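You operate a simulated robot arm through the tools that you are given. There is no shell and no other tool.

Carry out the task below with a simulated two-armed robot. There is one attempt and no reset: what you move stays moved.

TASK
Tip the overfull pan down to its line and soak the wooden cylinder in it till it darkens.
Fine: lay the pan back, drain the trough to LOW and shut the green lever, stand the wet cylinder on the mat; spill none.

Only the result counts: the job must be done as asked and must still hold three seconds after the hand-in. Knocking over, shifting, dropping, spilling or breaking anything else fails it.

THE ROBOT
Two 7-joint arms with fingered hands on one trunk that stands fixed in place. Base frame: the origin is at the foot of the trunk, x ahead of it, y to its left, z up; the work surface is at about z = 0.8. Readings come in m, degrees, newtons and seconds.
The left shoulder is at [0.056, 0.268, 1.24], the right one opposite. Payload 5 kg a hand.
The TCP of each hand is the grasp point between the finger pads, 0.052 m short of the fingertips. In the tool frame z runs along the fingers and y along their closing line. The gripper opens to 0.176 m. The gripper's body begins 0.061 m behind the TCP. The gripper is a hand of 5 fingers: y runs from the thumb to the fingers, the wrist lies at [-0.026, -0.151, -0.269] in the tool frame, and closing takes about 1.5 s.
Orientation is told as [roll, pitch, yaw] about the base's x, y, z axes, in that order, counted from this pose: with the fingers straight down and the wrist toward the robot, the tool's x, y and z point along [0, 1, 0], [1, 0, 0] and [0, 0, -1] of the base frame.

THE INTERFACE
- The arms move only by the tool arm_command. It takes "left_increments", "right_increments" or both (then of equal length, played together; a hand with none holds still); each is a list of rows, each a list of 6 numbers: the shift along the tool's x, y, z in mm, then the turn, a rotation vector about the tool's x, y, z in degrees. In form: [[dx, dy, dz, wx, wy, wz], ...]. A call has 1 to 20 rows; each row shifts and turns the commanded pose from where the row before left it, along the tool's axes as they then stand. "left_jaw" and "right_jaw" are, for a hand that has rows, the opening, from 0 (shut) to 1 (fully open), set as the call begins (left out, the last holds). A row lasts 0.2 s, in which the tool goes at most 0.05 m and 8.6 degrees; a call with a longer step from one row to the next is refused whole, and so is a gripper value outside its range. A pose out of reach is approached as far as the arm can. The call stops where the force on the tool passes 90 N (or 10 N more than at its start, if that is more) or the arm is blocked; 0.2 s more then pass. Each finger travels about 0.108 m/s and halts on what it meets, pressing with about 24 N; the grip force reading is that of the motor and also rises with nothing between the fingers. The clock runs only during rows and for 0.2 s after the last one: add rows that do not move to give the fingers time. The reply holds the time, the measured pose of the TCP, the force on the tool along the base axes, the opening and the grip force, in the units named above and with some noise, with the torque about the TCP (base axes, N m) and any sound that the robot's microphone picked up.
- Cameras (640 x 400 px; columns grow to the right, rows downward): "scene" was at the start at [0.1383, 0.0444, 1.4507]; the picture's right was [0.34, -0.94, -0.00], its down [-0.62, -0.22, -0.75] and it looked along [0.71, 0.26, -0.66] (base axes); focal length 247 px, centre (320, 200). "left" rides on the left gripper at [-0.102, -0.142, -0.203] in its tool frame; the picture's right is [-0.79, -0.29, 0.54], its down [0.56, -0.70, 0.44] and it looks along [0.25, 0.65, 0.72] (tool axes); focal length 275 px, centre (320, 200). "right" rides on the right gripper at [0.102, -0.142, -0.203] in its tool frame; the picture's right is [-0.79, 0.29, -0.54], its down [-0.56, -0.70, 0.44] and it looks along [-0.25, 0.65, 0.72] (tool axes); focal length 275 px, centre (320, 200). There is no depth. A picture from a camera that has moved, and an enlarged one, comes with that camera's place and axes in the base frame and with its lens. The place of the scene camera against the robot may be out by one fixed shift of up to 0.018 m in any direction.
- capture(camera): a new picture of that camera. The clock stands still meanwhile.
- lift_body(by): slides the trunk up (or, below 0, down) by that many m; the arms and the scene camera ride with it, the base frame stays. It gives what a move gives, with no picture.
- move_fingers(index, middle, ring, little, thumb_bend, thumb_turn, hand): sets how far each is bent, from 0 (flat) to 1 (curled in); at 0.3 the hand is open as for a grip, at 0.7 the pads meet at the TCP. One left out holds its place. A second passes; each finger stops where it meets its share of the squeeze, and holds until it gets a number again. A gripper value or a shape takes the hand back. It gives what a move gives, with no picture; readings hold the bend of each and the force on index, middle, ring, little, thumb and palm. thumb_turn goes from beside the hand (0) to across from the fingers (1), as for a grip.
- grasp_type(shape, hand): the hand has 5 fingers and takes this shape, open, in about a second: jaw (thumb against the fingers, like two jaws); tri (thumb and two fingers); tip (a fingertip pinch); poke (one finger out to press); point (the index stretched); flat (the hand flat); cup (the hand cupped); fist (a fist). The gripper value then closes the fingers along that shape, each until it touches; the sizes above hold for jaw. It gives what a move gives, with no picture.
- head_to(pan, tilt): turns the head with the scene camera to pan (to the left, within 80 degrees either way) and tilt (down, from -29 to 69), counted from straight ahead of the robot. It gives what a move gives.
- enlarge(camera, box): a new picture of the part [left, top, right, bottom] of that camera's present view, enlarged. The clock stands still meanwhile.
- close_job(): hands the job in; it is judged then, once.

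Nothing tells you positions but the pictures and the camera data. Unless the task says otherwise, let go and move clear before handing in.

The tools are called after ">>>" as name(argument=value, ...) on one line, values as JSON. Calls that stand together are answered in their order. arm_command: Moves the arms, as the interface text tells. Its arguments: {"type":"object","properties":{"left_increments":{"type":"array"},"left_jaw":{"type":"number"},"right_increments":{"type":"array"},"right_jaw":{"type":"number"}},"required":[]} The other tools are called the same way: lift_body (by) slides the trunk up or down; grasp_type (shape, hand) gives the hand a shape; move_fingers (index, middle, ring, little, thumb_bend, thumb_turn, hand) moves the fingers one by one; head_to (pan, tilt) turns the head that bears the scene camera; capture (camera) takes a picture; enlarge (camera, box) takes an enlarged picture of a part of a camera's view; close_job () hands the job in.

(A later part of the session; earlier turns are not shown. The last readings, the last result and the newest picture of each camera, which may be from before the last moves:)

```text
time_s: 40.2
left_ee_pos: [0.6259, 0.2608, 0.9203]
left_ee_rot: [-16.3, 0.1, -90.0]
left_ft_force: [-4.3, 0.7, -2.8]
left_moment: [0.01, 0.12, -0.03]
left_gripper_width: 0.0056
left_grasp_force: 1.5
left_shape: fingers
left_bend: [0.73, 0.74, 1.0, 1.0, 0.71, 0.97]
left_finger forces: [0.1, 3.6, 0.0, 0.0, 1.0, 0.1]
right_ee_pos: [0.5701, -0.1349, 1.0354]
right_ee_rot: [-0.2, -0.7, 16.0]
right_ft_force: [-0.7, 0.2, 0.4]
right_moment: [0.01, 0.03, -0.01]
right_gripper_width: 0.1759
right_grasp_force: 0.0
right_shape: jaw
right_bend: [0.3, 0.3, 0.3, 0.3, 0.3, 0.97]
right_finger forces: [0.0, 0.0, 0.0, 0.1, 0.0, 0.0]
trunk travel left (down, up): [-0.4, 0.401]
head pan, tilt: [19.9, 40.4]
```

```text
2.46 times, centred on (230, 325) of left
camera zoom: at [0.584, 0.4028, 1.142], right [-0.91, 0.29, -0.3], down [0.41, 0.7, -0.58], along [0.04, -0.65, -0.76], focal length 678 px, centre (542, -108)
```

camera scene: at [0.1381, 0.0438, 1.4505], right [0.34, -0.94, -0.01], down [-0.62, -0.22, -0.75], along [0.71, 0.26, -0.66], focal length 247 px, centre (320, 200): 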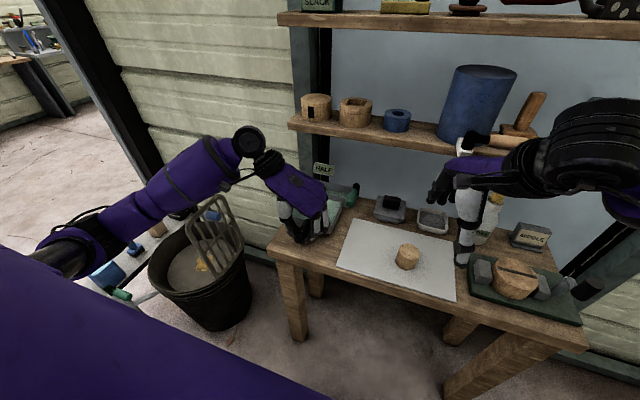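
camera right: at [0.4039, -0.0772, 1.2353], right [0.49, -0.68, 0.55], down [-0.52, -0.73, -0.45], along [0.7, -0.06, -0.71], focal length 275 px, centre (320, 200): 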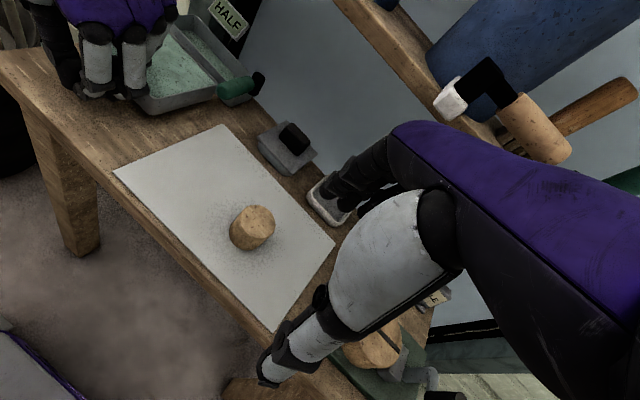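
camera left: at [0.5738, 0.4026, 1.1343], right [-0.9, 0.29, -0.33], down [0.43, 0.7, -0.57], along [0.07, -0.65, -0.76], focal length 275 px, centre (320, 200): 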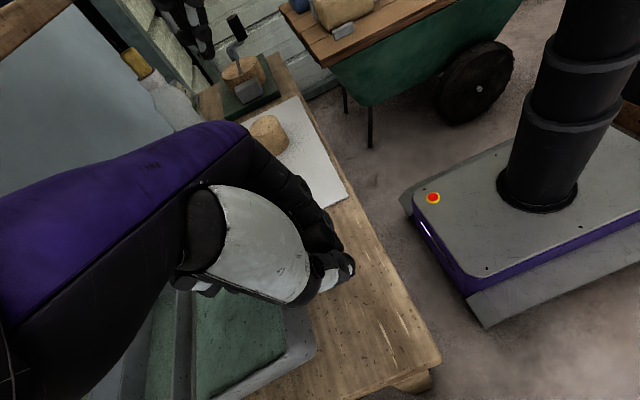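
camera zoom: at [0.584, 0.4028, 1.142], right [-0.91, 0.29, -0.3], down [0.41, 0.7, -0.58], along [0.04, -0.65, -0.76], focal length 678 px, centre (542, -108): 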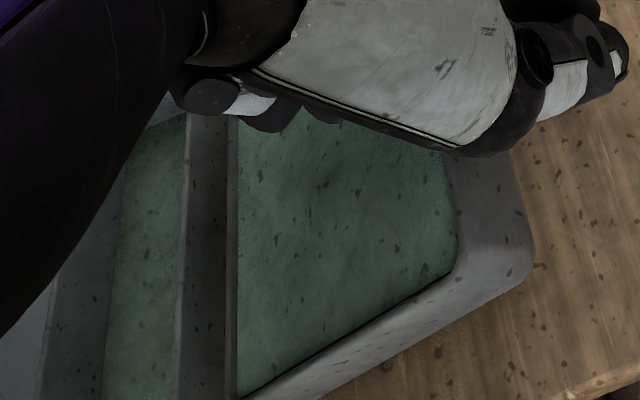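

>>> arm_command(left_increments=[[0, 0, -1.55, 0, -0.5, 0], [0, 0, -1.55, 0, -0.5, 0], [0, 0, -1.55, 0, -0.5, 0], [0, 0, -1.55, 0, -0.5, 0], [0, 0, 0, 0, 0, 0]])

>>> enlarge(camera="right", box=[120, 0, 280, 120])

>>> enlarge(camera="left", box=[100, 250, 360, 400])

```text
time_s: 41.4
left_ee_pos: [0.6274, 0.2613, 0.9263]
left_ee_rot: [-18.3, 0.2, -89.9]
left_ft_force: [-3.0, -1.2, -2.6]
left_moment: [-0.02, 0.06, -0.02]
left_gripper_width: 0.006
left_grasp_force: 2.2
left_shape: fingers
left_bend: [0.73, 0.74, 1.0, 1.0, 0.71, 0.97]
left_finger forces: [0.0, 3.6, 0.1, 0.0, 0.6, 0.1]
right_ee_pos: [0.5704, -0.1359, 1.0347]
right_ee_rot: [-0.2, -0.7, 16.1]
right_ft_force: [0.2, 0.0, 0.1]
right_moment: [-0.02, 0.0, -0.01]
right_gripper_width: 0.1758
right_grasp_force: 0.1
right_shape: jaw
right_bend: [0.3, 0.3, 0.3, 0.3, 0.3, 0.97]
right_finger forces: [0.1, 0.0, 0.0, 0.0, 0.0, 0.1]
trunk travel left (down, up): [-0.4, 0.401]
head pan, tilt: [19.9, 40.4]
```

```text
3.33 times, centred on (200, 60) of right
camera zoom: at [0.4039, -0.0771, 1.2352], right [0.49, -0.68, 0.55], down [-0.52, -0.73, -0.45], along [0.7, -0.06, -0.71], focal length 918 px, centre (720, 667)
```

zoom: 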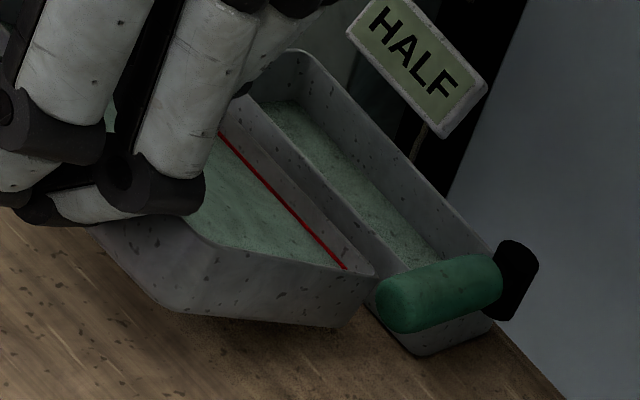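

```text
2.46 times, centred on (230, 325) of left
camera zoom: at [0.5936, 0.4031, 1.1496], right [-0.92, 0.29, -0.26], down [0.39, 0.7, -0.59], along [0.02, -0.65, -0.76], focal length 678 px, centre (542, -108)
```

zoom: 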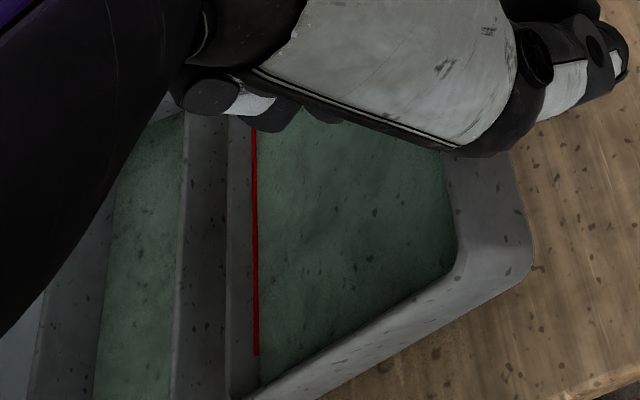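

The flow has run: a red line has appeared and the water is right at it. I lay the pan back at once.

>>> arm_command(left_increments=[[0, 0, 6.2, 0, 2, 0], [0, 0, 6.2, 0, 2, 0], [0, 0, 6.2, 0, 2, 0], [-0.3, 0, 6.2, 0, 2, 0], [-0.3, 0, 6.2, 0, 2, 0]])

>>> enlarge(camera="right", box=[120, 0, 280, 120])

>>> enlarge(camera="left", box=[100, 250, 360, 400])

```text
time_s: 42.6
left_ee_pos: [0.6174, 0.2615, 0.8947]
left_ee_rot: [-8.2, 0.1, -89.9]
left_ft_force: [0.0, 0.3, 1.0]
left_moment: [-0.05, -0.02, 0.04]
left_gripper_width: 0.0057
left_grasp_force: 0.6
left_shape: fingers
left_bend: [0.73, 0.74, 1.0, 1.0, 0.71, 0.97]
left_finger forces: [0.1, 0.0, 0.4, 0.1, 0.1, 0.0]
right_ee_pos: [0.5707, -0.1363, 1.0341]
right_ee_rot: [-0.2, -0.6, 16.2]
right_ft_force: [-0.5, -0.5, 0.1]
right_moment: [-0.04, 0.0, 0.04]
right_gripper_width: 0.1759
right_grasp_force: 0.1
right_shape: jaw
right_bend: [0.3, 0.3, 0.3, 0.3, 0.3, 0.97]
right_finger forces: [0.1, 0.0, 0.1, 0.0, 0.0, 0.1]
trunk travel left (down, up): [-0.4, 0.401]
head pan, tilt: [19.9, 40.4]
```

```text
3.33 times, centred on (200, 60) of right
camera zoom: at [0.4038, -0.077, 1.2353], right [0.49, -0.68, 0.55], down [-0.52, -0.73, -0.45], along [0.7, -0.06, -0.71], focal length 918 px, centre (720, 667)
```

zoom: 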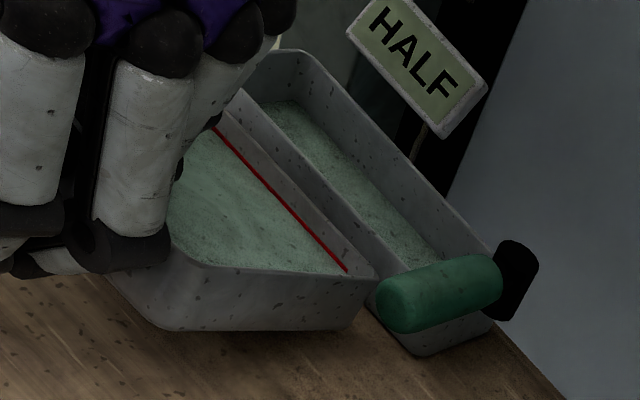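

```text
2.46 times, centred on (230, 325) of left
camera zoom: at [0.5461, 0.4028, 1.1092], right [-0.86, 0.29, -0.42], down [0.49, 0.7, -0.52], along [0.15, -0.65, -0.75], focal length 678 px, centre (542, -108)
```

zoom: 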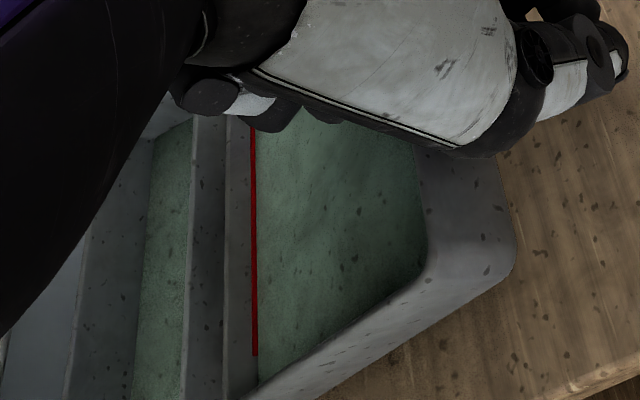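

The flow stopped with the water level at the red line. The pan settles slowly after the hand; I keep lowering gently.

>>> arm_command(left_increments=[[0, 0, 0, 0, 0, 0], [-0.3, 0, 3.1, 0, 1, 0], [-0.3, 0, 3.1, 0, 1, 0], [-0.3, 0, 3.1, 0, 1, 0], [-0.3, 0, 3.1, 0, 1, 0], [-0.3, 0, 3.1, 0, 1, 0], [0, 0, 0, 0, 0, 0], [0, 0, 0, 0, 0, 0]])

>>> enlarge(camera="right", box=[120, 0, 280, 120])

>>> enlarge(camera="scene", box=[280, 155, 370, 245])

```text
time_s: 44.4
left_ee_pos: [0.6157, 0.2615, 0.8803]
left_ee_rot: [-3.3, 0.1, -90.1]
left_ft_force: [0.2, -1.1, 0.8]
left_moment: [-0.01, -0.02, 0.06]
left_gripper_width: 0.0059
left_grasp_force: 0.0
left_shape: fingers
left_bend: [0.73, 0.74, 1.0, 1.0, 0.71, 0.97]
left_finger forces: [0.1, 0.0, 0.6, 0.0, 0.0, 0.0]
right_ee_pos: [0.5709, -0.1352, 1.0346]
right_ee_rot: [-0.1, -0.7, 16.0]
right_ft_force: [-0.3, -0.4, 0.2]
right_moment: [0.01, -0.02, 0.0]
right_gripper_width: 0.1757
right_grasp_force: 0.1
right_shape: jaw
right_bend: [0.3, 0.3, 0.3, 0.3, 0.3, 0.97]
right_finger forces: [0.1, 0.0, 0.1, 0.0, 0.1, 0.1]
trunk travel left (down, up): [-0.4, 0.401]
head pan, tilt: [19.9, 40.4]
```

```text
3.33 times, centred on (200, 60) of right
camera zoom: at [0.4039, -0.0771, 1.2353], right [0.49, -0.68, 0.55], down [-0.52, -0.73, -0.45], along [0.7, -0.06, -0.71], focal length 918 px, centre (720, 667)
```

zoom: 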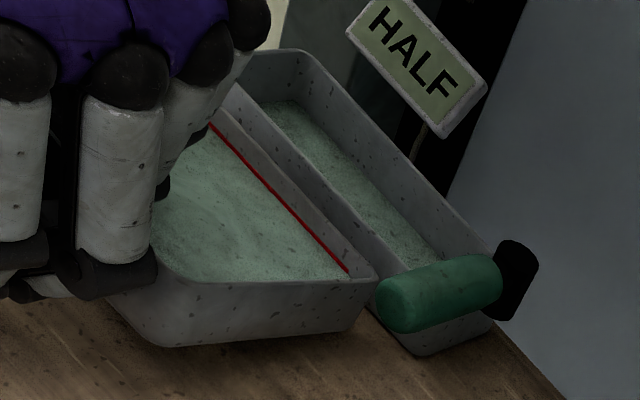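

```text
4.44 times, centred on (325, 200) of scene
camera zoom: at [0.1382, 0.0443, 1.4507], right [0.34, -0.94, 0.0], down [-0.62, -0.22, -0.75], along [0.71, 0.26, -0.66], focal length 1096 px, centre (298, 200)
```

zoom: 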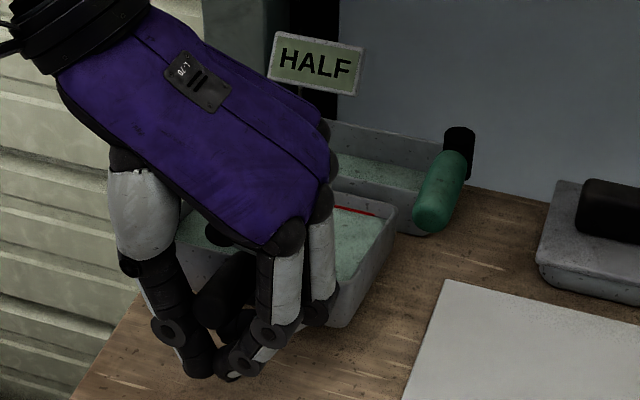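

The pan is still up at roughly 9° while the fingers bear no load. I wait a second to see whether it sinks by itself.

>>> arm_command(left_increments=[[0, 0, 0, 0, 0, 0], [0, 0, 0, 0, 0, 0], [0, 0, 0, 0, 0, 0], [0, 0, 0, 0, 0, 0], [0, 0, 0, 0, 0, 0]])

>>> enlarge(camera="right", box=[120, 0, 280, 120])

>>> enlarge(camera="left", box=[100, 160, 430, 400])

```text
time_s: 45.6
left_ee_pos: [0.6154, 0.2611, 0.8812]
left_ee_rot: [-3.3, 0.1, -90.0]
left_ft_force: [-0.3, -0.4, 0.8]
left_moment: [-0.04, -0.03, 0.03]
left_gripper_width: 0.0059
left_grasp_force: 0.1
left_shape: fingers
left_bend: [0.73, 0.74, 1.0, 1.0, 0.71, 0.97]
left_finger forces: [0.1, 0.1, 0.4, 0.1, 0.0, 0.1]
right_ee_pos: [0.5704, -0.1359, 1.0348]
right_ee_rot: [-0.1, -0.8, 16.1]
right_ft_force: [0.2, 0.4, 0.1]
right_moment: [0.01, 0.02, 0.02]
right_gripper_width: 0.1757
right_grasp_force: 0.1
right_shape: jaw
right_bend: [0.3, 0.3, 0.3, 0.3, 0.3, 0.97]
right_finger forces: [0.1, 0.0, 0.0, 0.0, 0.0, 0.0]
trunk travel left (down, up): [-0.4, 0.401]
head pan, tilt: [19.9, 40.4]
```

```text
3.33 times, centred on (200, 60) of right
camera zoom: at [0.4039, -0.0771, 1.2352], right [0.49, -0.68, 0.55], down [-0.52, -0.73, -0.45], along [0.7, -0.06, -0.71], focal length 918 px, centre (720, 667)
```

zoom: 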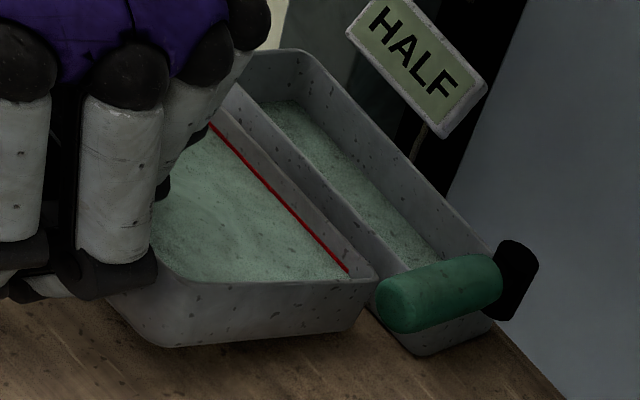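

```text
1.67 times, centred on (265, 280) of left
camera zoom: at [0.5246, 0.4025, 1.0879], right [-0.82, 0.29, -0.49], down [0.53, 0.7, -0.47], along [0.21, -0.65, -0.73], focal length 459 px, centre (412, 67)
```

zoom: 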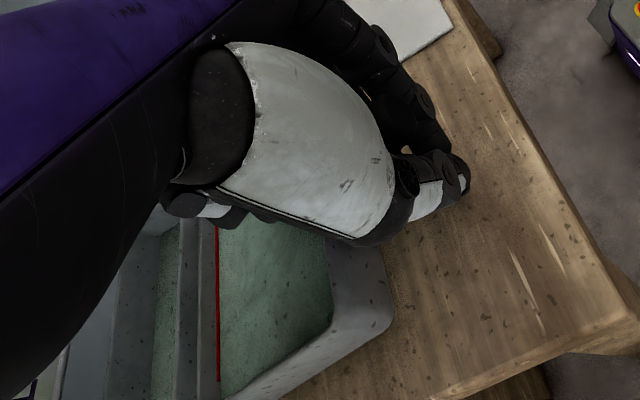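

The hinge holds by friction, so the pan must be pressed down. I open the fingers, rise clear, and will press the handle down with a fist.

>>> move_fingers(hand="left", index=0.4, middle=0.4, thumb_bend=0.4)

>>> arm_command(left_increments=[[-1, 0, -10, 0, 0, 0], [-1, 0, -20, 0, 0, 0], [-1, 0, -20, 0, 0, 0], [0, 0, -20, 0, 1.6, 0], [0, 0, -20, 0, 1.7, 0], [0, 0, -20, 0, 0, 0], [0, 0, 0, 0, 0, 0]])

>>> grasp_type(hand="left", shape="fist")

>>> capture(camera="left")

>>> enlarge(camera="right", box=[0, 0, 280, 160])

>>> enlarge(camera="scene", box=[240, 100, 400, 260])

```text
time_s: 46.6
left_ee_pos: [0.6149, 0.2614, 0.8804]
left_ee_rot: [-3.3, 0.1, -90.0]
left_ft_force: [-0.4, 0.4, 0.2]
left_moment: [0.01, 0.0, 0.04]
left_gripper_width: 0.1433
left_grasp_force: 0.1
left_shape: fingers
left_bend: [0.4, 0.4, 1.0, 1.0, 0.4, 0.97]
left_finger forces: [0.0, 0.0, 0.3, 0.0, 0.1, 0.0]
right_ee_pos: [0.5708, -0.1363, 1.0337]
right_ee_rot: [-0.2, -0.7, 16.0]
right_ft_force: [-0.3, -0.7, -0.6]
right_moment: [-0.01, 0.03, -0.03]
right_gripper_width: 0.1758
right_grasp_force: 0.1
right_shape: jaw
right_bend: [0.3, 0.3, 0.3, 0.3, 0.3, 0.97]
right_finger forces: [0.0, 0.0, 0.1, 0.0, 0.1, 0.0]
trunk travel left (down, up): [-0.4, 0.401]
head pan, tilt: [19.9, 40.4]
```

```text
time_s: 48.2
left_ee_pos: [0.6181, 0.2604, 0.9908]
left_ee_rot: [0.0, 0.0, -90.0]
left_ft_force: [-0.4, -0.3, 0.2]
left_moment: [-0.05, 0.01, 0.02]
left_gripper_width: 0.1436
left_grasp_force: 0.1
left_shape: fingers
left_bend: [0.4, 0.4, 1.0, 1.0, 0.4, 0.97]
left_finger forces: [0.0, 0.0, 0.0, 0.0, 0.0, 0.1]
right_ee_pos: [0.5707, -0.1355, 1.0345]
right_ee_rot: [-0.2, -0.7, 16.0]
right_ft_force: [0.0, 0.0, -0.8]
right_moment: [0.0, 0.06, 0.0]
right_gripper_width: 0.1758
right_grasp_force: 0.1
right_shape: jaw
right_bend: [0.3, 0.3, 0.3, 0.3, 0.3, 0.97]
right_finger forces: [0.1, 0.0, 0.0, 0.0, 0.1, 0.0]
trunk travel left (down, up): [-0.4, 0.401]
head pan, tilt: [19.9, 40.4]
```

```text
time_s: 49.1
left_ee_pos: [0.6177, 0.2597, 0.9909]
left_ee_rot: [0.0, 0.1, -90.0]
left_ft_force: [0.2, -0.1, 0.4]
left_moment: [-0.01, -0.03, -0.02]
left_gripper_width: 0.0
left_grasp_force: 0.0
left_shape: fist
left_bend: [1.0, 1.0, 1.0, 1.0, 0.85, 0.85]
left_finger forces: [0.1, 0.1, 0.0, 0.0, 0.0, 0.0]
right_ee_pos: [0.5707, -0.1347, 1.0339]
right_ee_rot: [-0.2, -0.6, 16.1]
right_ft_force: [-0.8, -0.2, 0.8]
right_moment: [0.0, 0.0, -0.01]
right_gripper_width: 0.1759
right_grasp_force: 0.0
right_shape: jaw
right_bend: [0.3, 0.3, 0.3, 0.3, 0.3, 0.97]
right_finger forces: [0.0, 0.1, 0.0, 0.0, 0.0, 0.1]
trunk travel left (down, up): [-0.4, 0.401]
head pan, tilt: [19.9, 40.4]
```

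```text
taken
camera left: at [0.5149, 0.4019, 1.192], right [-0.79, 0.29, -0.54], down [0.56, 0.7, -0.44], along [0.25, -0.65, -0.72], focal length 275 px, centre (320, 200)
```

left: 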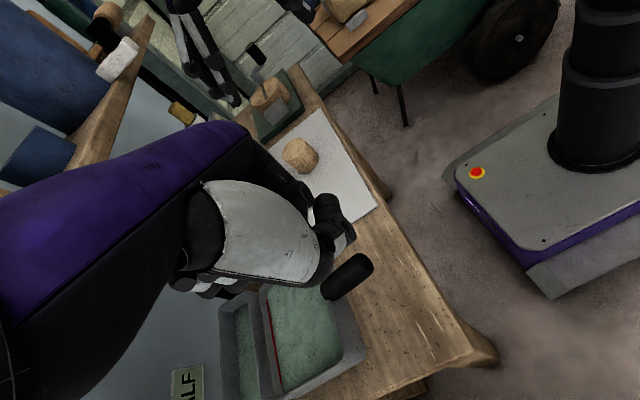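

```text
2.29 times, centred on (140, 80) of right
camera zoom: at [0.4039, -0.0771, 1.2352], right [0.49, -0.68, 0.55], down [-0.52, -0.73, -0.45], along [0.7, -0.06, -0.71], focal length 629 px, centre (731, 474)
```

zoom: 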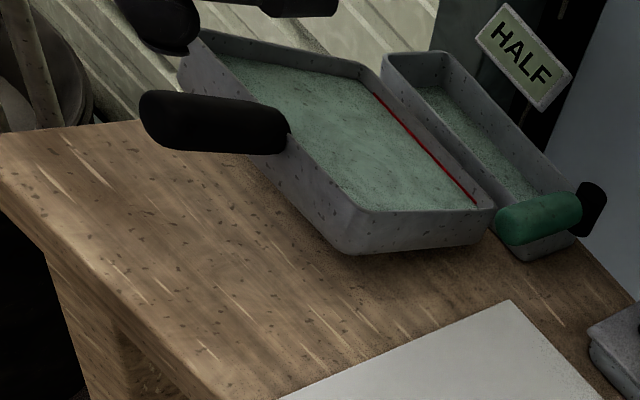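

```text
2.50 times, centred on (320, 180) of scene
camera zoom: at [0.1382, 0.0442, 1.4507], right [0.34, -0.94, 0.0], down [-0.62, -0.22, -0.75], along [0.71, 0.26, -0.66], focal length 617 px, centre (320, 250)
```

zoom: 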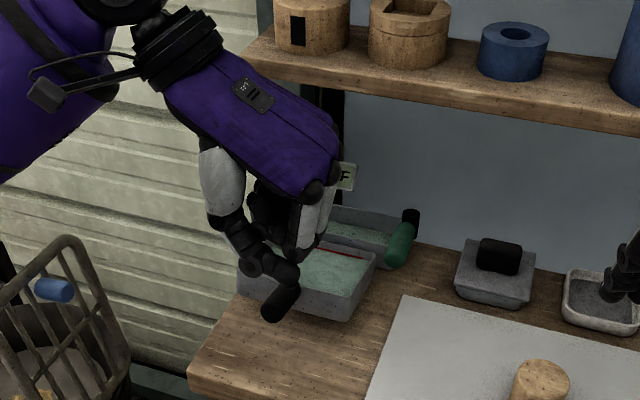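

Clear view now: the pan is tipped about 8° with the water exactly on the red line. I shift the fist back over the handle and lower it carefully.

>>> arm_command(left_increments=[[-14, 0, 0, 0, 0, 0], [-14, 0, 0, 0, 0, 0], [-10, 0, 0, 0, 0, 0], [0, 0, 15, 0, 0, 0], [0, 0, 15, 0, 0, 0], [0, 0, 15, 0, 0, 0], [0, 0, 0, 0, 0, 0]])

>>> enlarge(camera="right", box=[0, 0, 280, 160])

>>> enlarge(camera="left", box=[160, 160, 440, 400])

```text
time_s: 50.7
left_ee_pos: [0.5779, 0.2601, 0.9474]
left_ee_rot: [0.1, 0.1, -90.1]
left_ft_force: [-0.9, -1.3, -0.9]
left_moment: [0.02, -0.05, -0.02]
left_gripper_width: 0.0
left_grasp_force: 0.0
left_shape: fist
left_bend: [1.0, 1.0, 1.0, 1.0, 0.85, 0.85]
left_finger forces: [0.0, 0.1, 0.0, 0.1, 0.0, 0.0]
right_ee_pos: [0.5705, -0.1361, 1.0356]
right_ee_rot: [-0.2, -0.8, 16.0]
right_ft_force: [0.3, -0.2, 0.0]
right_moment: [0.02, -0.02, 0.0]
right_gripper_width: 0.1759
right_grasp_force: 0.1
right_shape: jaw
right_bend: [0.3, 0.3, 0.3, 0.3, 0.3, 0.97]
right_finger forces: [0.0, 0.0, 0.1, 0.0, 0.1, 0.0]
trunk travel left (down, up): [-0.4, 0.401]
head pan, tilt: [19.9, 40.4]
```

```text
2.29 times, centred on (140, 80) of right
camera zoom: at [0.4036, -0.0772, 1.2354], right [0.49, -0.68, 0.55], down [-0.52, -0.73, -0.45], along [0.71, -0.06, -0.71], focal length 629 px, centre (731, 474)
```

zoom: 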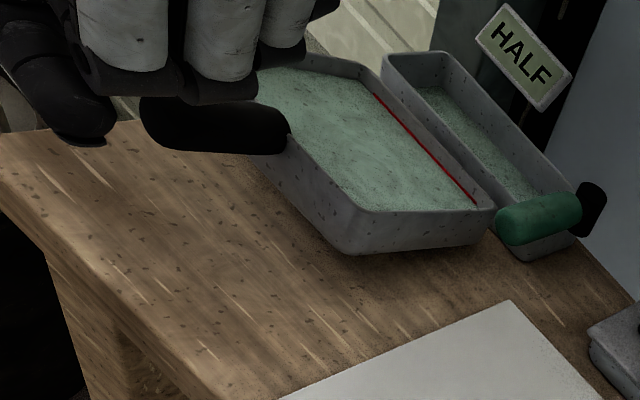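

```text
1.67 times, centred on (300, 280) of left
camera zoom: at [0.4761, 0.4016, 1.1482], right [-0.79, 0.29, -0.54], down [0.56, 0.7, -0.44], along [0.25, -0.65, -0.72], focal length 459 px, centre (353, 67)
```

zoom: 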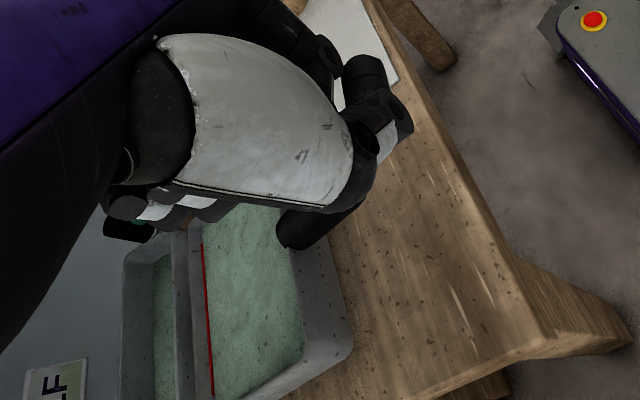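

>>> arm_command(left_increments=[[0, 0, 6, 0, 0, 0], [0, 0, 6, 0, 0, 0], [0, 0, 6, 0, 0, 0], [0, 0, 0, 0, 0, 0]])

>>> enlarge(camera="right", box=[0, 0, 280, 160])

```text
time_s: 51.7
left_ee_pos: [0.5801, 0.2606, 0.9287]
left_ee_rot: [0.0, 0.1, -90.1]
left_ft_force: [1.2, 0.9, 0.0]
left_moment: [0.01, 0.04, 0.01]
left_gripper_width: 0.0
left_grasp_force: 0.1
left_shape: fist
left_bend: [1.0, 1.0, 1.0, 1.0, 0.85, 0.85]
left_finger forces: [0.0, 0.0, 0.0, 0.0, 0.0, 0.0]
right_ee_pos: [0.5711, -0.136, 1.0342]
right_ee_rot: [-0.2, -0.7, 15.9]
right_ft_force: [0.8, 0.5, 1.7]
right_moment: [0.01, -0.02, 0.0]
right_gripper_width: 0.1756
right_grasp_force: 0.1
right_shape: jaw
right_bend: [0.3, 0.3, 0.3, 0.3, 0.3, 0.97]
right_finger forces: [0.0, 0.0, 0.1, 0.1, 0.1, 0.1]
trunk travel left (down, up): [-0.4, 0.401]
head pan, tilt: [19.9, 40.4]
```

```text
2.29 times, centred on (140, 80) of right
camera zoom: at [0.4039, -0.0771, 1.2352], right [0.49, -0.68, 0.55], down [-0.52, -0.73, -0.45], along [0.7, -0.06, -0.71], focal length 629 px, centre (731, 474)
```

zoom: 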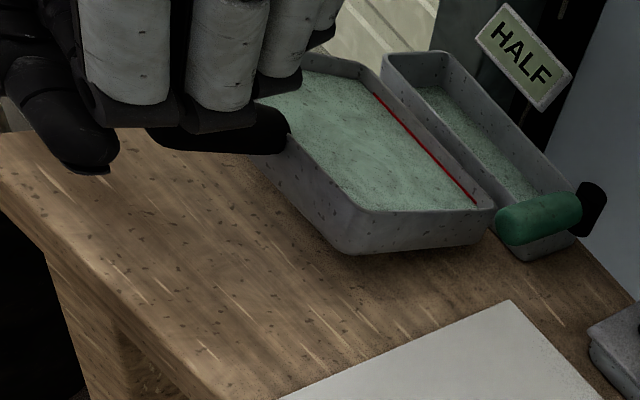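

>>> arm_command(left_increments=[[0, 0, 5, 0, 0, 0], [0, 0, 5, 0, 0, 0], [0, 0, 5, 0, 0, 0], [0, 0, 0, 0, 0, 0]])

>>> enlarge(camera="right", box=[0, 0, 280, 160])

>>> enlarge(camera="scene", box=[260, 150, 380, 270])

```text
time_s: 52.7
left_ee_pos: [0.5781, 0.2608, 0.9124]
left_ee_rot: [0.0, 0.0, -90.1]
left_ft_force: [0.1, 0.3, 0.1]
left_moment: [0.0, 0.01, 0.01]
left_gripper_width: 0.0001
left_grasp_force: 0.1
left_shape: fist
left_bend: [1.0, 1.0, 1.0, 1.0, 0.85, 0.85]
left_finger forces: [0.0, 0.0, 0.1, 0.0, 0.0, 0.0]
right_ee_pos: [0.5706, -0.1355, 1.0338]
right_ee_rot: [-0.2, -0.7, 16.0]
right_ft_force: [0.1, 0.0, -0.2]
right_moment: [-0.01, 0.02, 0.02]
right_gripper_width: 0.1759
right_grasp_force: 0.0
right_shape: jaw
right_bend: [0.3, 0.3, 0.3, 0.3, 0.3, 0.97]
right_finger forces: [0.1, 0.0, 0.0, 0.0, 0.0, 0.0]
trunk travel left (down, up): [-0.4, 0.401]
head pan, tilt: [19.9, 40.4]
```

```text
2.29 times, centred on (140, 80) of right
camera zoom: at [0.4039, -0.0771, 1.2353], right [0.49, -0.68, 0.55], down [-0.52, -0.73, -0.45], along [0.7, -0.06, -0.71], focal length 629 px, centre (731, 474)
```

zoom: 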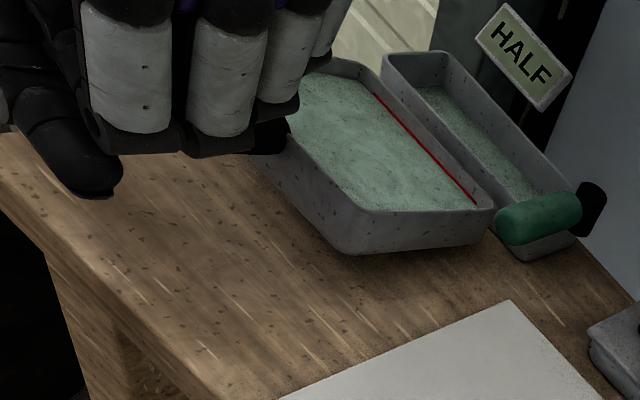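

```text
3.33 times, centred on (320, 210) of scene
camera zoom: at [0.1382, 0.0442, 1.4507], right [0.34, -0.94, 0.0], down [-0.62, -0.22, -0.75], along [0.71, 0.26, -0.66], focal length 822 px, centre (320, 167)
```

zoom: 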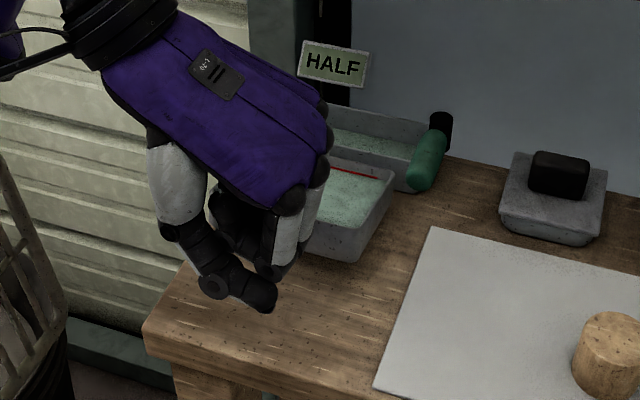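

>>> arm_command(left_increments=[[0, 0, 5, 0, 0, 0], [0, 0, 5, 0, 0, 0], [0, 0, 0, 0, 0, 0]])

>>> arm_command(left_increments=[[0, 0, 4, 0, 0, 0], [0, 0, 4, 0, 0, 0], [0, 0, 0, 0, 0, 0]])

>>> enlarge(camera="right", box=[0, 0, 280, 160])

```text
time_s: 53.5
left_ee_pos: [0.5786, 0.2603, 0.9032]
left_ee_rot: [0.0, 0.0, -89.9]
left_ft_force: [-0.1, 0.5, 0.2]
left_moment: [-0.02, 0.0, -0.02]
left_gripper_width: 0.0003
left_grasp_force: 0.1
left_shape: fist
left_bend: [1.0, 1.0, 1.0, 1.0, 0.85, 0.85]
left_finger forces: [0.0, 0.0, 0.0, 0.0, 0.0, 0.0]
right_ee_pos: [0.5713, -0.1364, 1.0341]
right_ee_rot: [-0.2, -0.7, 15.9]
right_ft_force: [0.5, -0.2, 0.8]
right_moment: [-0.02, 0.04, -0.01]
right_gripper_width: 0.176
right_grasp_force: 0.1
right_shape: jaw
right_bend: [0.3, 0.3, 0.3, 0.3, 0.3, 0.97]
right_finger forces: [0.0, 0.0, 0.0, 0.1, 0.1, 0.0]
trunk travel left (down, up): [-0.4, 0.401]
head pan, tilt: [19.9, 40.4]
```

```text
time_s: 54.3
left_ee_pos: [0.5786, 0.2599, 0.8945]
left_ee_rot: [-0.1, 0.1, -89.9]
left_ft_force: [1.0, -1.1, -0.7]
left_moment: [-0.02, -0.02, 0.01]
left_gripper_width: 0.0
left_grasp_force: 0.0
left_shape: fist
left_bend: [1.0, 1.0, 1.0, 1.0, 0.85, 0.85]
left_finger forces: [0.0, 0.8, 0.0, 0.0, 0.0, 0.0]
right_ee_pos: [0.5719, -0.1362, 1.0342]
right_ee_rot: [-0.2, -0.7, 16.0]
right_ft_force: [0.7, -0.2, 0.6]
right_moment: [0.01, -0.02, 0.0]
right_gripper_width: 0.1757
right_grasp_force: 0.0
right_shape: jaw
right_bend: [0.3, 0.3, 0.3, 0.3, 0.3, 0.97]
right_finger forces: [0.1, 0.0, 0.0, 0.1, 0.0, 0.0]
trunk travel left (down, up): [-0.4, 0.401]
head pan, tilt: [19.9, 40.4]
```

```text
2.29 times, centred on (140, 80) of right
camera zoom: at [0.4039, -0.0771, 1.2352], right [0.49, -0.68, 0.55], down [-0.52, -0.73, -0.45], along [0.7, -0.06, -0.71], focal length 629 px, centre (731, 474)
```

zoom: 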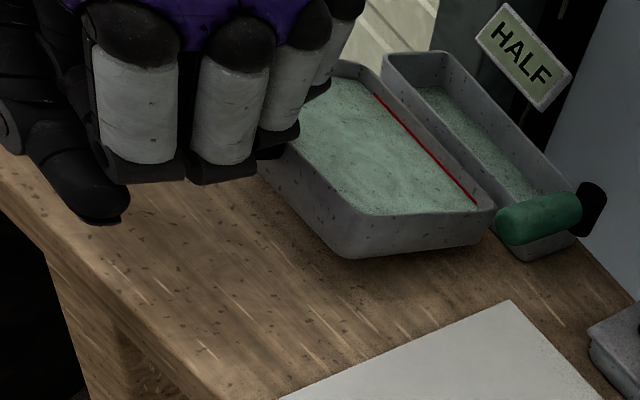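

The fist has met the handle and the pan is moving down. I continue until it rests on the table.

>>> arm_command(left_increments=[[0, 0, 3, 0, 0, 0], [0, 0, 3, 0, 0, 0], [0, 0, 3, 0, 0, 0], [0, 0, 3, 0, 0, 0], [0, 0, 0, 0, 0, 0]])

>>> enlarge(camera="right", box=[0, 0, 280, 160])

>>> enlarge(camera="left", box=[160, 160, 440, 400])

```text
time_s: 55.5
left_ee_pos: [0.5794, 0.2614, 0.8823]
left_ee_rot: [0.0, 0.1, -89.9]
left_ft_force: [0.5, -0.4, -0.1]
left_moment: [-0.01, 0.01, 0.0]
left_gripper_width: 0.0001
left_grasp_force: 0.1
left_shape: fist
left_bend: [1.0, 1.0, 1.0, 1.0, 0.85, 0.85]
left_finger forces: [0.0, 0.0, 0.0, 0.1, 0.0, 0.0]
right_ee_pos: [0.5696, -0.1358, 1.0348]
right_ee_rot: [-0.2, -0.7, 16.1]
right_ft_force: [-0.1, 0.8, -0.5]
right_moment: [-0.02, -0.01, -0.01]
right_gripper_width: 0.1758
right_grasp_force: 0.0
right_shape: jaw
right_bend: [0.3, 0.3, 0.3, 0.3, 0.3, 0.97]
right_finger forces: [0.1, 0.1, 0.0, 0.0, 0.0, 0.0]
trunk travel left (down, up): [-0.4, 0.401]
head pan, tilt: [19.9, 40.4]
```

```text
2.29 times, centred on (140, 80) of right
camera zoom: at [0.4039, -0.0771, 1.2352], right [0.49, -0.68, 0.55], down [-0.52, -0.73, -0.45], along [0.7, -0.06, -0.71], focal length 629 px, centre (731, 474)
```

zoom: 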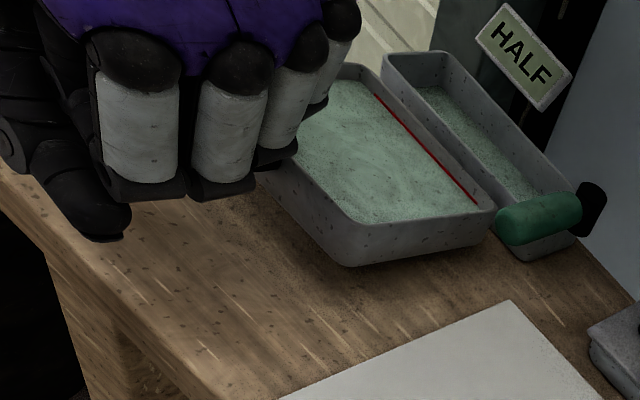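

```text
1.67 times, centred on (300, 280) of left
camera zoom: at [0.4767, 0.4027, 1.0847], right [-0.79, 0.29, -0.54], down [0.56, 0.7, -0.44], along [0.25, -0.65, -0.72], focal length 459 px, centre (353, 67)
```

zoom: 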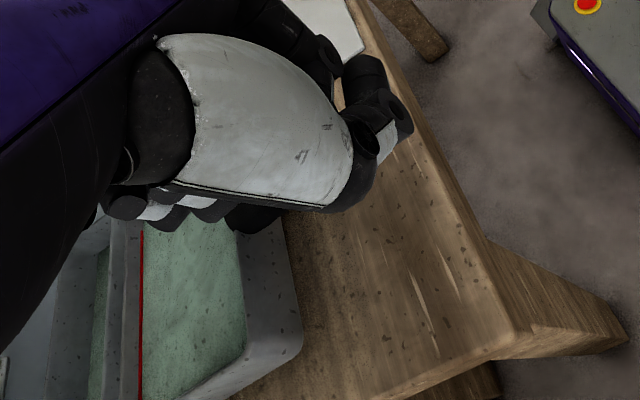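

>>> arm_command(left_increments=[[0, 0, 3, 0, 0, 0], [0, 0, 3, 0, 0, 0], [0, 0, 3, 0, 0, 0], [0, 0, 0, 0, 0, 0]])

>>> enlarge(camera="right", box=[120, 0, 280, 120])

```text
time_s: 56.5
left_ee_pos: [0.579, 0.2597, 0.8741]
left_ee_rot: [0.0, 0.1, -90.0]
left_ft_force: [-0.5, 0.2, 0.3]
left_moment: [0.01, -0.01, 0.01]
left_gripper_width: 0.0
left_grasp_force: 0.1
left_shape: fist
left_bend: [1.0, 1.0, 1.0, 1.0, 0.85, 0.85]
left_finger forces: [0.1, 0.6, 0.0, 0.1, 0.0, 0.1]
right_ee_pos: [0.5701, -0.1359, 1.0345]
right_ee_rot: [-0.2, -0.7, 16.0]
right_ft_force: [-0.2, 0.3, 0.6]
right_moment: [0.01, 0.01, 0.01]
right_gripper_width: 0.1759
right_grasp_force: 0.1
right_shape: jaw
right_bend: [0.3, 0.3, 0.3, 0.3, 0.3, 0.97]
right_finger forces: [0.1, 0.0, 0.0, 0.0, 0.0, 0.1]
trunk travel left (down, up): [-0.4, 0.401]
head pan, tilt: [19.9, 40.4]
```

```text
3.33 times, centred on (200, 60) of right
camera zoom: at [0.4039, -0.0771, 1.2352], right [0.49, -0.68, 0.55], down [-0.52, -0.73, -0.45], along [0.7, -0.06, -0.71], focal length 918 px, centre (720, 667)
```

zoom: 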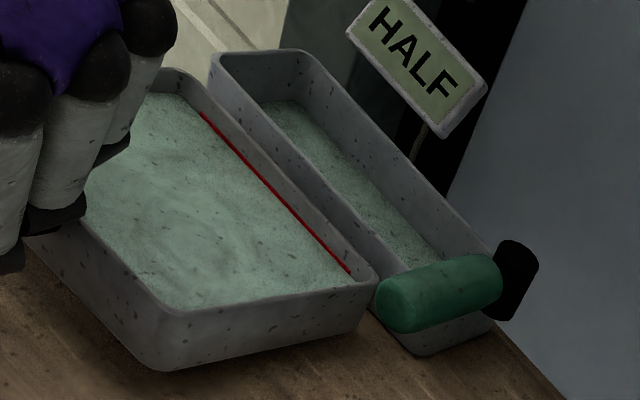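

About 3° remain; I press the last millimetres until force builds up.

>>> arm_command(left_increments=[[0, 0, 3, 0, 0, 0], [0, 0, 3, 0, 0, 0], [0, 0, 0, 0, 0, 0]])

>>> arm_command(left_increments=[[0, 0, 2, 0, 0, 0], [0, 0, 2, 0, 0, 0], [0, 0, 0, 0, 0, 0]])

>>> enlarge(camera="right", box=[120, 0, 280, 120])

```text
time_s: 57.3
left_ee_pos: [0.5779, 0.2605, 0.868]
left_ee_rot: [0.0, 0.1, -90.0]
left_ft_force: [-0.5, -0.8, -0.1]
left_moment: [0.04, -0.01, 0.01]
left_gripper_width: 0.0
left_grasp_force: 0.0
left_shape: fist
left_bend: [1.0, 1.0, 1.0, 1.0, 0.85, 0.85]
left_finger forces: [0.0, 0.9, 0.1, 0.1, 0.1, 0.0]
right_ee_pos: [0.5702, -0.1356, 1.0354]
right_ee_rot: [-0.1, -0.7, 16.0]
right_ft_force: [-0.4, -0.1, -0.2]
right_moment: [0.05, -0.02, 0.03]
right_gripper_width: 0.176
right_grasp_force: 0.1
right_shape: jaw
right_bend: [0.3, 0.3, 0.3, 0.3, 0.3, 0.97]
right_finger forces: [0.1, 0.0, 0.0, 0.0, 0.1, 0.0]
trunk travel left (down, up): [-0.4, 0.401]
head pan, tilt: [19.9, 40.4]
```

```text
time_s: 58.1
left_ee_pos: [0.5787, 0.2618, 0.8644]
left_ee_rot: [-0.1, 0.1, -89.9]
left_ft_force: [-0.6, 1.0, 0.0]
left_moment: [-0.01, -0.03, 0.02]
left_gripper_width: 0.0
left_grasp_force: 0.2
left_shape: fist
left_bend: [1.0, 1.0, 1.0, 1.0, 0.85, 0.85]
left_finger forces: [0.0, 0.6, 0.0, 0.0, 0.0, 0.0]
right_ee_pos: [0.5719, -0.1356, 1.0343]
right_ee_rot: [-0.3, -0.7, 16.0]
right_ft_force: [0.7, -0.5, -0.9]
right_moment: [0.0, -0.01, 0.01]
right_gripper_width: 0.1761
right_grasp_force: 0.0
right_shape: jaw
right_bend: [0.3, 0.3, 0.3, 0.3, 0.3, 0.97]
right_finger forces: [0.0, 0.0, 0.0, 0.0, 0.1, 0.0]
trunk travel left (down, up): [-0.4, 0.401]
head pan, tilt: [19.9, 40.4]
```

```text
3.33 times, centred on (200, 60) of right
camera zoom: at [0.4039, -0.0771, 1.2352], right [0.49, -0.68, 0.55], down [-0.52, -0.73, -0.45], along [0.7, -0.06, -0.71], focal length 918 px, centre (720, 667)
```

zoom: 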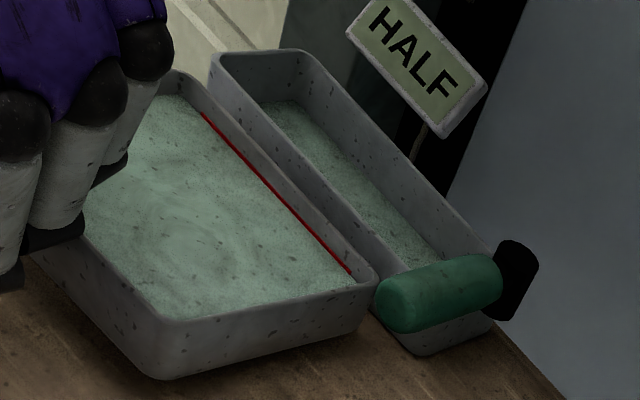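

>>> arm_command(left_increments=[[0, 0, 1.5, 0, 0, 0], [0, 0, 1.5, 0, 0, 0], [0, 0, 0, 0, 0, 0]])

>>> arm_command(left_increments=[[0, 0, 1.5, 0, 0, 0], [0, 0, 1.5, 0, 0, 0], [0, 0, 0, 0, 0, 0]])

>>> enlarge(camera="right", box=[120, 0, 280, 120])

```text
time_s: 58.9
left_ee_pos: [0.5786, 0.2599, 0.862]
left_ee_rot: [0.0, 0.1, -90.0]
left_ft_force: [-0.5, 0.8, 0.0]
left_moment: [-0.03, 0.01, -0.02]
left_gripper_width: 0.0001
left_grasp_force: 0.1
left_shape: fist
left_bend: [1.0, 1.0, 1.0, 1.0, 0.85, 0.85]
left_finger forces: [0.0, 0.7, 0.0, 0.0, 0.0, 0.1]
right_ee_pos: [0.5709, -0.1362, 1.034]
right_ee_rot: [-0.3, -0.8, 15.9]
right_ft_force: [-0.6, 0.4, 0.1]
right_moment: [0.0, -0.01, -0.01]
right_gripper_width: 0.1756
right_grasp_force: 0.1
right_shape: jaw
right_bend: [0.3, 0.3, 0.3, 0.3, 0.3, 0.97]
right_finger forces: [0.1, 0.0, 0.1, 0.0, 0.1, 0.0]
trunk travel left (down, up): [-0.4, 0.401]
head pan, tilt: [19.9, 40.4]
```

```text
time_s: 59.7
left_ee_pos: [0.5792, 0.261, 0.8581]
left_ee_rot: [0.0, 0.0, -89.9]
left_ft_force: [0.0, -0.3, 1.1]
left_moment: [-0.02, 0.0, 0.01]
left_gripper_width: 0.0
left_grasp_force: 0.0
left_shape: fist
left_bend: [1.0, 1.0, 1.0, 1.0, 0.85, 0.85]
left_finger forces: [0.0, 0.6, 0.0, 0.0, 0.0, 0.0]
right_ee_pos: [0.5709, -0.1353, 1.0346]
right_ee_rot: [-0.1, -0.7, 16.1]
right_ft_force: [-0.2, -0.4, -0.2]
right_moment: [0.0, -0.01, 0.05]
right_gripper_width: 0.1758
right_grasp_force: 0.1
right_shape: jaw
right_bend: [0.3, 0.3, 0.3, 0.3, 0.3, 0.97]
right_finger forces: [0.0, 0.0, 0.0, 0.0, 0.0, 0.0]
trunk travel left (down, up): [-0.4, 0.401]
head pan, tilt: [19.9, 40.4]
```

```text
3.33 times, centred on (200, 60) of right
camera zoom: at [0.4039, -0.0771, 1.2352], right [0.49, -0.68, 0.55], down [-0.52, -0.73, -0.45], along [0.7, -0.06, -0.71], focal length 918 px, centre (720, 667)
```

zoom: 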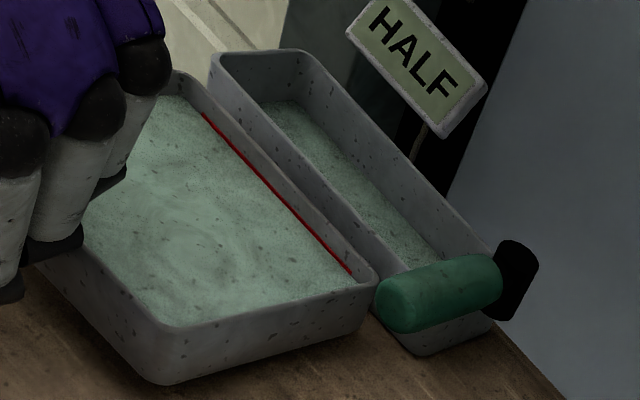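

>>> arm_command(left_increments=[[0, 0, 1.5, 0, 0, 0], [0, 0, 1, 0, 0, 0], [0, 0, 0, 0, 0, 0]])

>>> arm_command(left_increments=[[0, 0, 1.5, 0, 0, 0], [0, 0, 0, 0, 0, 0]])

>>> enlarge(camera="right", box=[120, 0, 280, 120])

```text
time_s: 60.5
left_ee_pos: [0.5787, 0.2602, 0.8543]
left_ee_rot: [0.0, 0.1, -90.0]
left_ft_force: [-0.7, 1.5, 0.8]
left_moment: [0.04, -0.02, 0.0]
left_gripper_width: 0.0001
left_grasp_force: 0.1
left_shape: fist
left_bend: [1.0, 1.0, 1.0, 1.0, 0.85, 0.85]
left_finger forces: [0.0, 0.6, 0.0, 0.1, 0.0, 0.1]
right_ee_pos: [0.57, -0.1359, 1.0347]
right_ee_rot: [-0.3, -0.7, 16.0]
right_ft_force: [-0.6, -0.5, -0.2]
right_moment: [-0.01, 0.0, 0.01]
right_gripper_width: 0.1761
right_grasp_force: 0.1
right_shape: jaw
right_bend: [0.3, 0.3, 0.3, 0.3, 0.3, 0.97]
right_finger forces: [0.0, 0.0, 0.0, 0.1, 0.0, 0.1]
trunk travel left (down, up): [-0.4, 0.401]
head pan, tilt: [19.9, 40.4]
```

```text
time_s: 61.1
left_ee_pos: [0.5796, 0.2605, 0.8522]
left_ee_rot: [0.1, 0.1, -89.9]
left_ft_force: [-0.4, -0.1, 0.7]
left_moment: [-0.01, 0.02, 0.02]
left_gripper_width: 0.0002
left_grasp_force: 0.1
left_shape: fist
left_bend: [1.0, 1.0, 1.0, 1.0, 0.85, 0.85]
left_finger forces: [0.1, 0.8, 0.0, 0.0, 0.1, 0.0]
right_ee_pos: [0.57, -0.1354, 1.0343]
right_ee_rot: [-0.2, -0.7, 15.9]
right_ft_force: [0.7, 0.2, 0.1]
right_moment: [0.01, 0.0, 0.01]
right_gripper_width: 0.1761
right_grasp_force: 0.0
right_shape: jaw
right_bend: [0.3, 0.3, 0.3, 0.3, 0.3, 0.97]
right_finger forces: [0.1, 0.0, 0.0, 0.1, 0.0, 0.1]
trunk travel left (down, up): [-0.4, 0.401]
head pan, tilt: [19.9, 40.4]
```

```text
3.33 times, centred on (200, 60) of right
camera zoom: at [0.4039, -0.0771, 1.2352], right [0.49, -0.68, 0.55], down [-0.52, -0.73, -0.45], along [0.7, -0.06, -0.71], focal length 918 px, centre (720, 667)
```

zoom: 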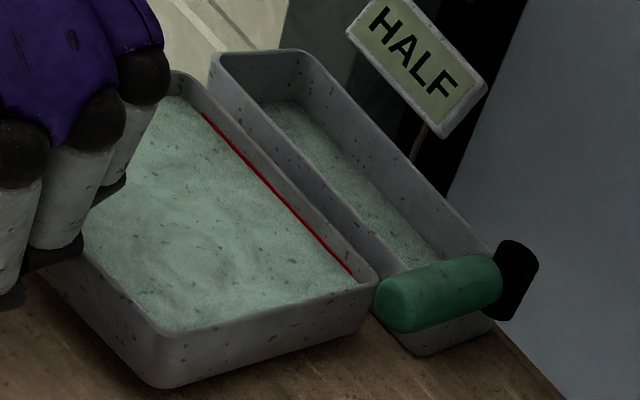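

>>> arm_command(left_increments=[[0, 0, 1, 0, 0, 0], [0, 0, 1, 0, 0, 0], [0, 0, 0, 0, 0, 0]])

>>> arm_command(left_increments=[[0, 0, 1, 0, 0, 0], [0, 0, 1, 0, 0, 0], [0, 0, 0, 0, 0, 0]])

>>> enlarge(camera="right", box=[120, 0, 280, 120])

>>> enlarge(camera="left", box=[160, 160, 440, 400])

```text
time_s: 61.9
left_ee_pos: [0.5782, 0.2604, 0.852]
left_ee_rot: [0.1, 0.1, -90.0]
left_ft_force: [0.2, 0.1, -0.3]
left_moment: [0.0, 0.0, 0.01]
left_gripper_width: 0.0
left_grasp_force: 0.2
left_shape: fist
left_bend: [1.0, 1.0, 1.0, 1.0, 0.85, 0.85]
left_finger forces: [0.1, 0.5, 0.0, 0.1, 0.0, 0.1]
right_ee_pos: [0.5709, -0.1365, 1.0339]
right_ee_rot: [-0.2, -0.7, 16.0]
right_ft_force: [-0.7, -0.1, 0.3]
right_moment: [0.02, 0.0, -0.06]
right_gripper_width: 0.1756
right_grasp_force: 0.0
right_shape: jaw
right_bend: [0.3, 0.3, 0.3, 0.3, 0.3, 0.97]
right_finger forces: [0.1, 0.0, 0.1, 0.1, 0.0, 0.0]
trunk travel left (down, up): [-0.4, 0.401]
head pan, tilt: [19.9, 40.4]
```

```text
time_s: 62.7
left_ee_pos: [0.5789, 0.2604, 0.8498]
left_ee_rot: [0.0, 0.1, -90.0]
left_ft_force: [0.2, 0.1, 0.9]
left_moment: [0.04, -0.02, -0.01]
left_gripper_width: 0.0
left_grasp_force: 0.1
left_shape: fist
left_bend: [1.0, 1.0, 1.0, 1.0, 0.85, 0.85]
left_finger forces: [0.0, 0.7, 0.1, 0.0, 0.1, 0.1]
right_ee_pos: [0.57, -0.1354, 1.0349]
right_ee_rot: [-0.2, -0.7, 15.9]
right_ft_force: [-0.6, 0.0, 0.1]
right_moment: [-0.04, 0.01, 0.02]
right_gripper_width: 0.1757
right_grasp_force: 0.0
right_shape: jaw
right_bend: [0.3, 0.3, 0.3, 0.3, 0.3, 0.97]
right_finger forces: [0.1, 0.0, 0.0, 0.1, 0.0, 0.1]
trunk travel left (down, up): [-0.4, 0.401]
head pan, tilt: [19.9, 40.4]
```

```text
3.33 times, centred on (200, 60) of right
camera zoom: at [0.4039, -0.0771, 1.2352], right [0.49, -0.68, 0.55], down [-0.52, -0.73, -0.45], along [0.7, -0.06, -0.71], focal length 918 px, centre (720, 667)
```

zoom: 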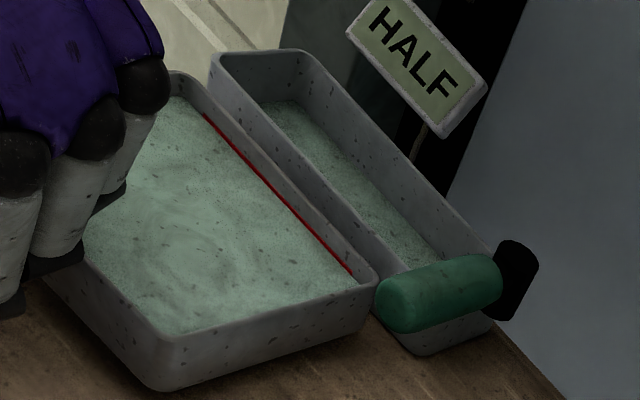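

```text
1.67 times, centred on (300, 280) of left
camera zoom: at [0.4768, 0.4024, 1.0512], right [-0.79, 0.29, -0.54], down [0.56, 0.7, -0.44], along [0.25, -0.65, -0.72], focal length 459 px, centre (353, 67)
```

zoom: 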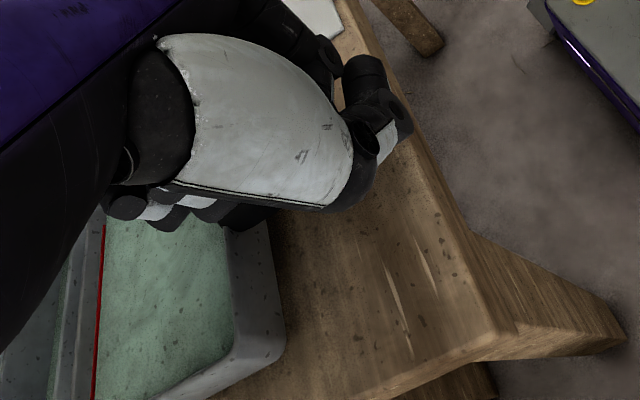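

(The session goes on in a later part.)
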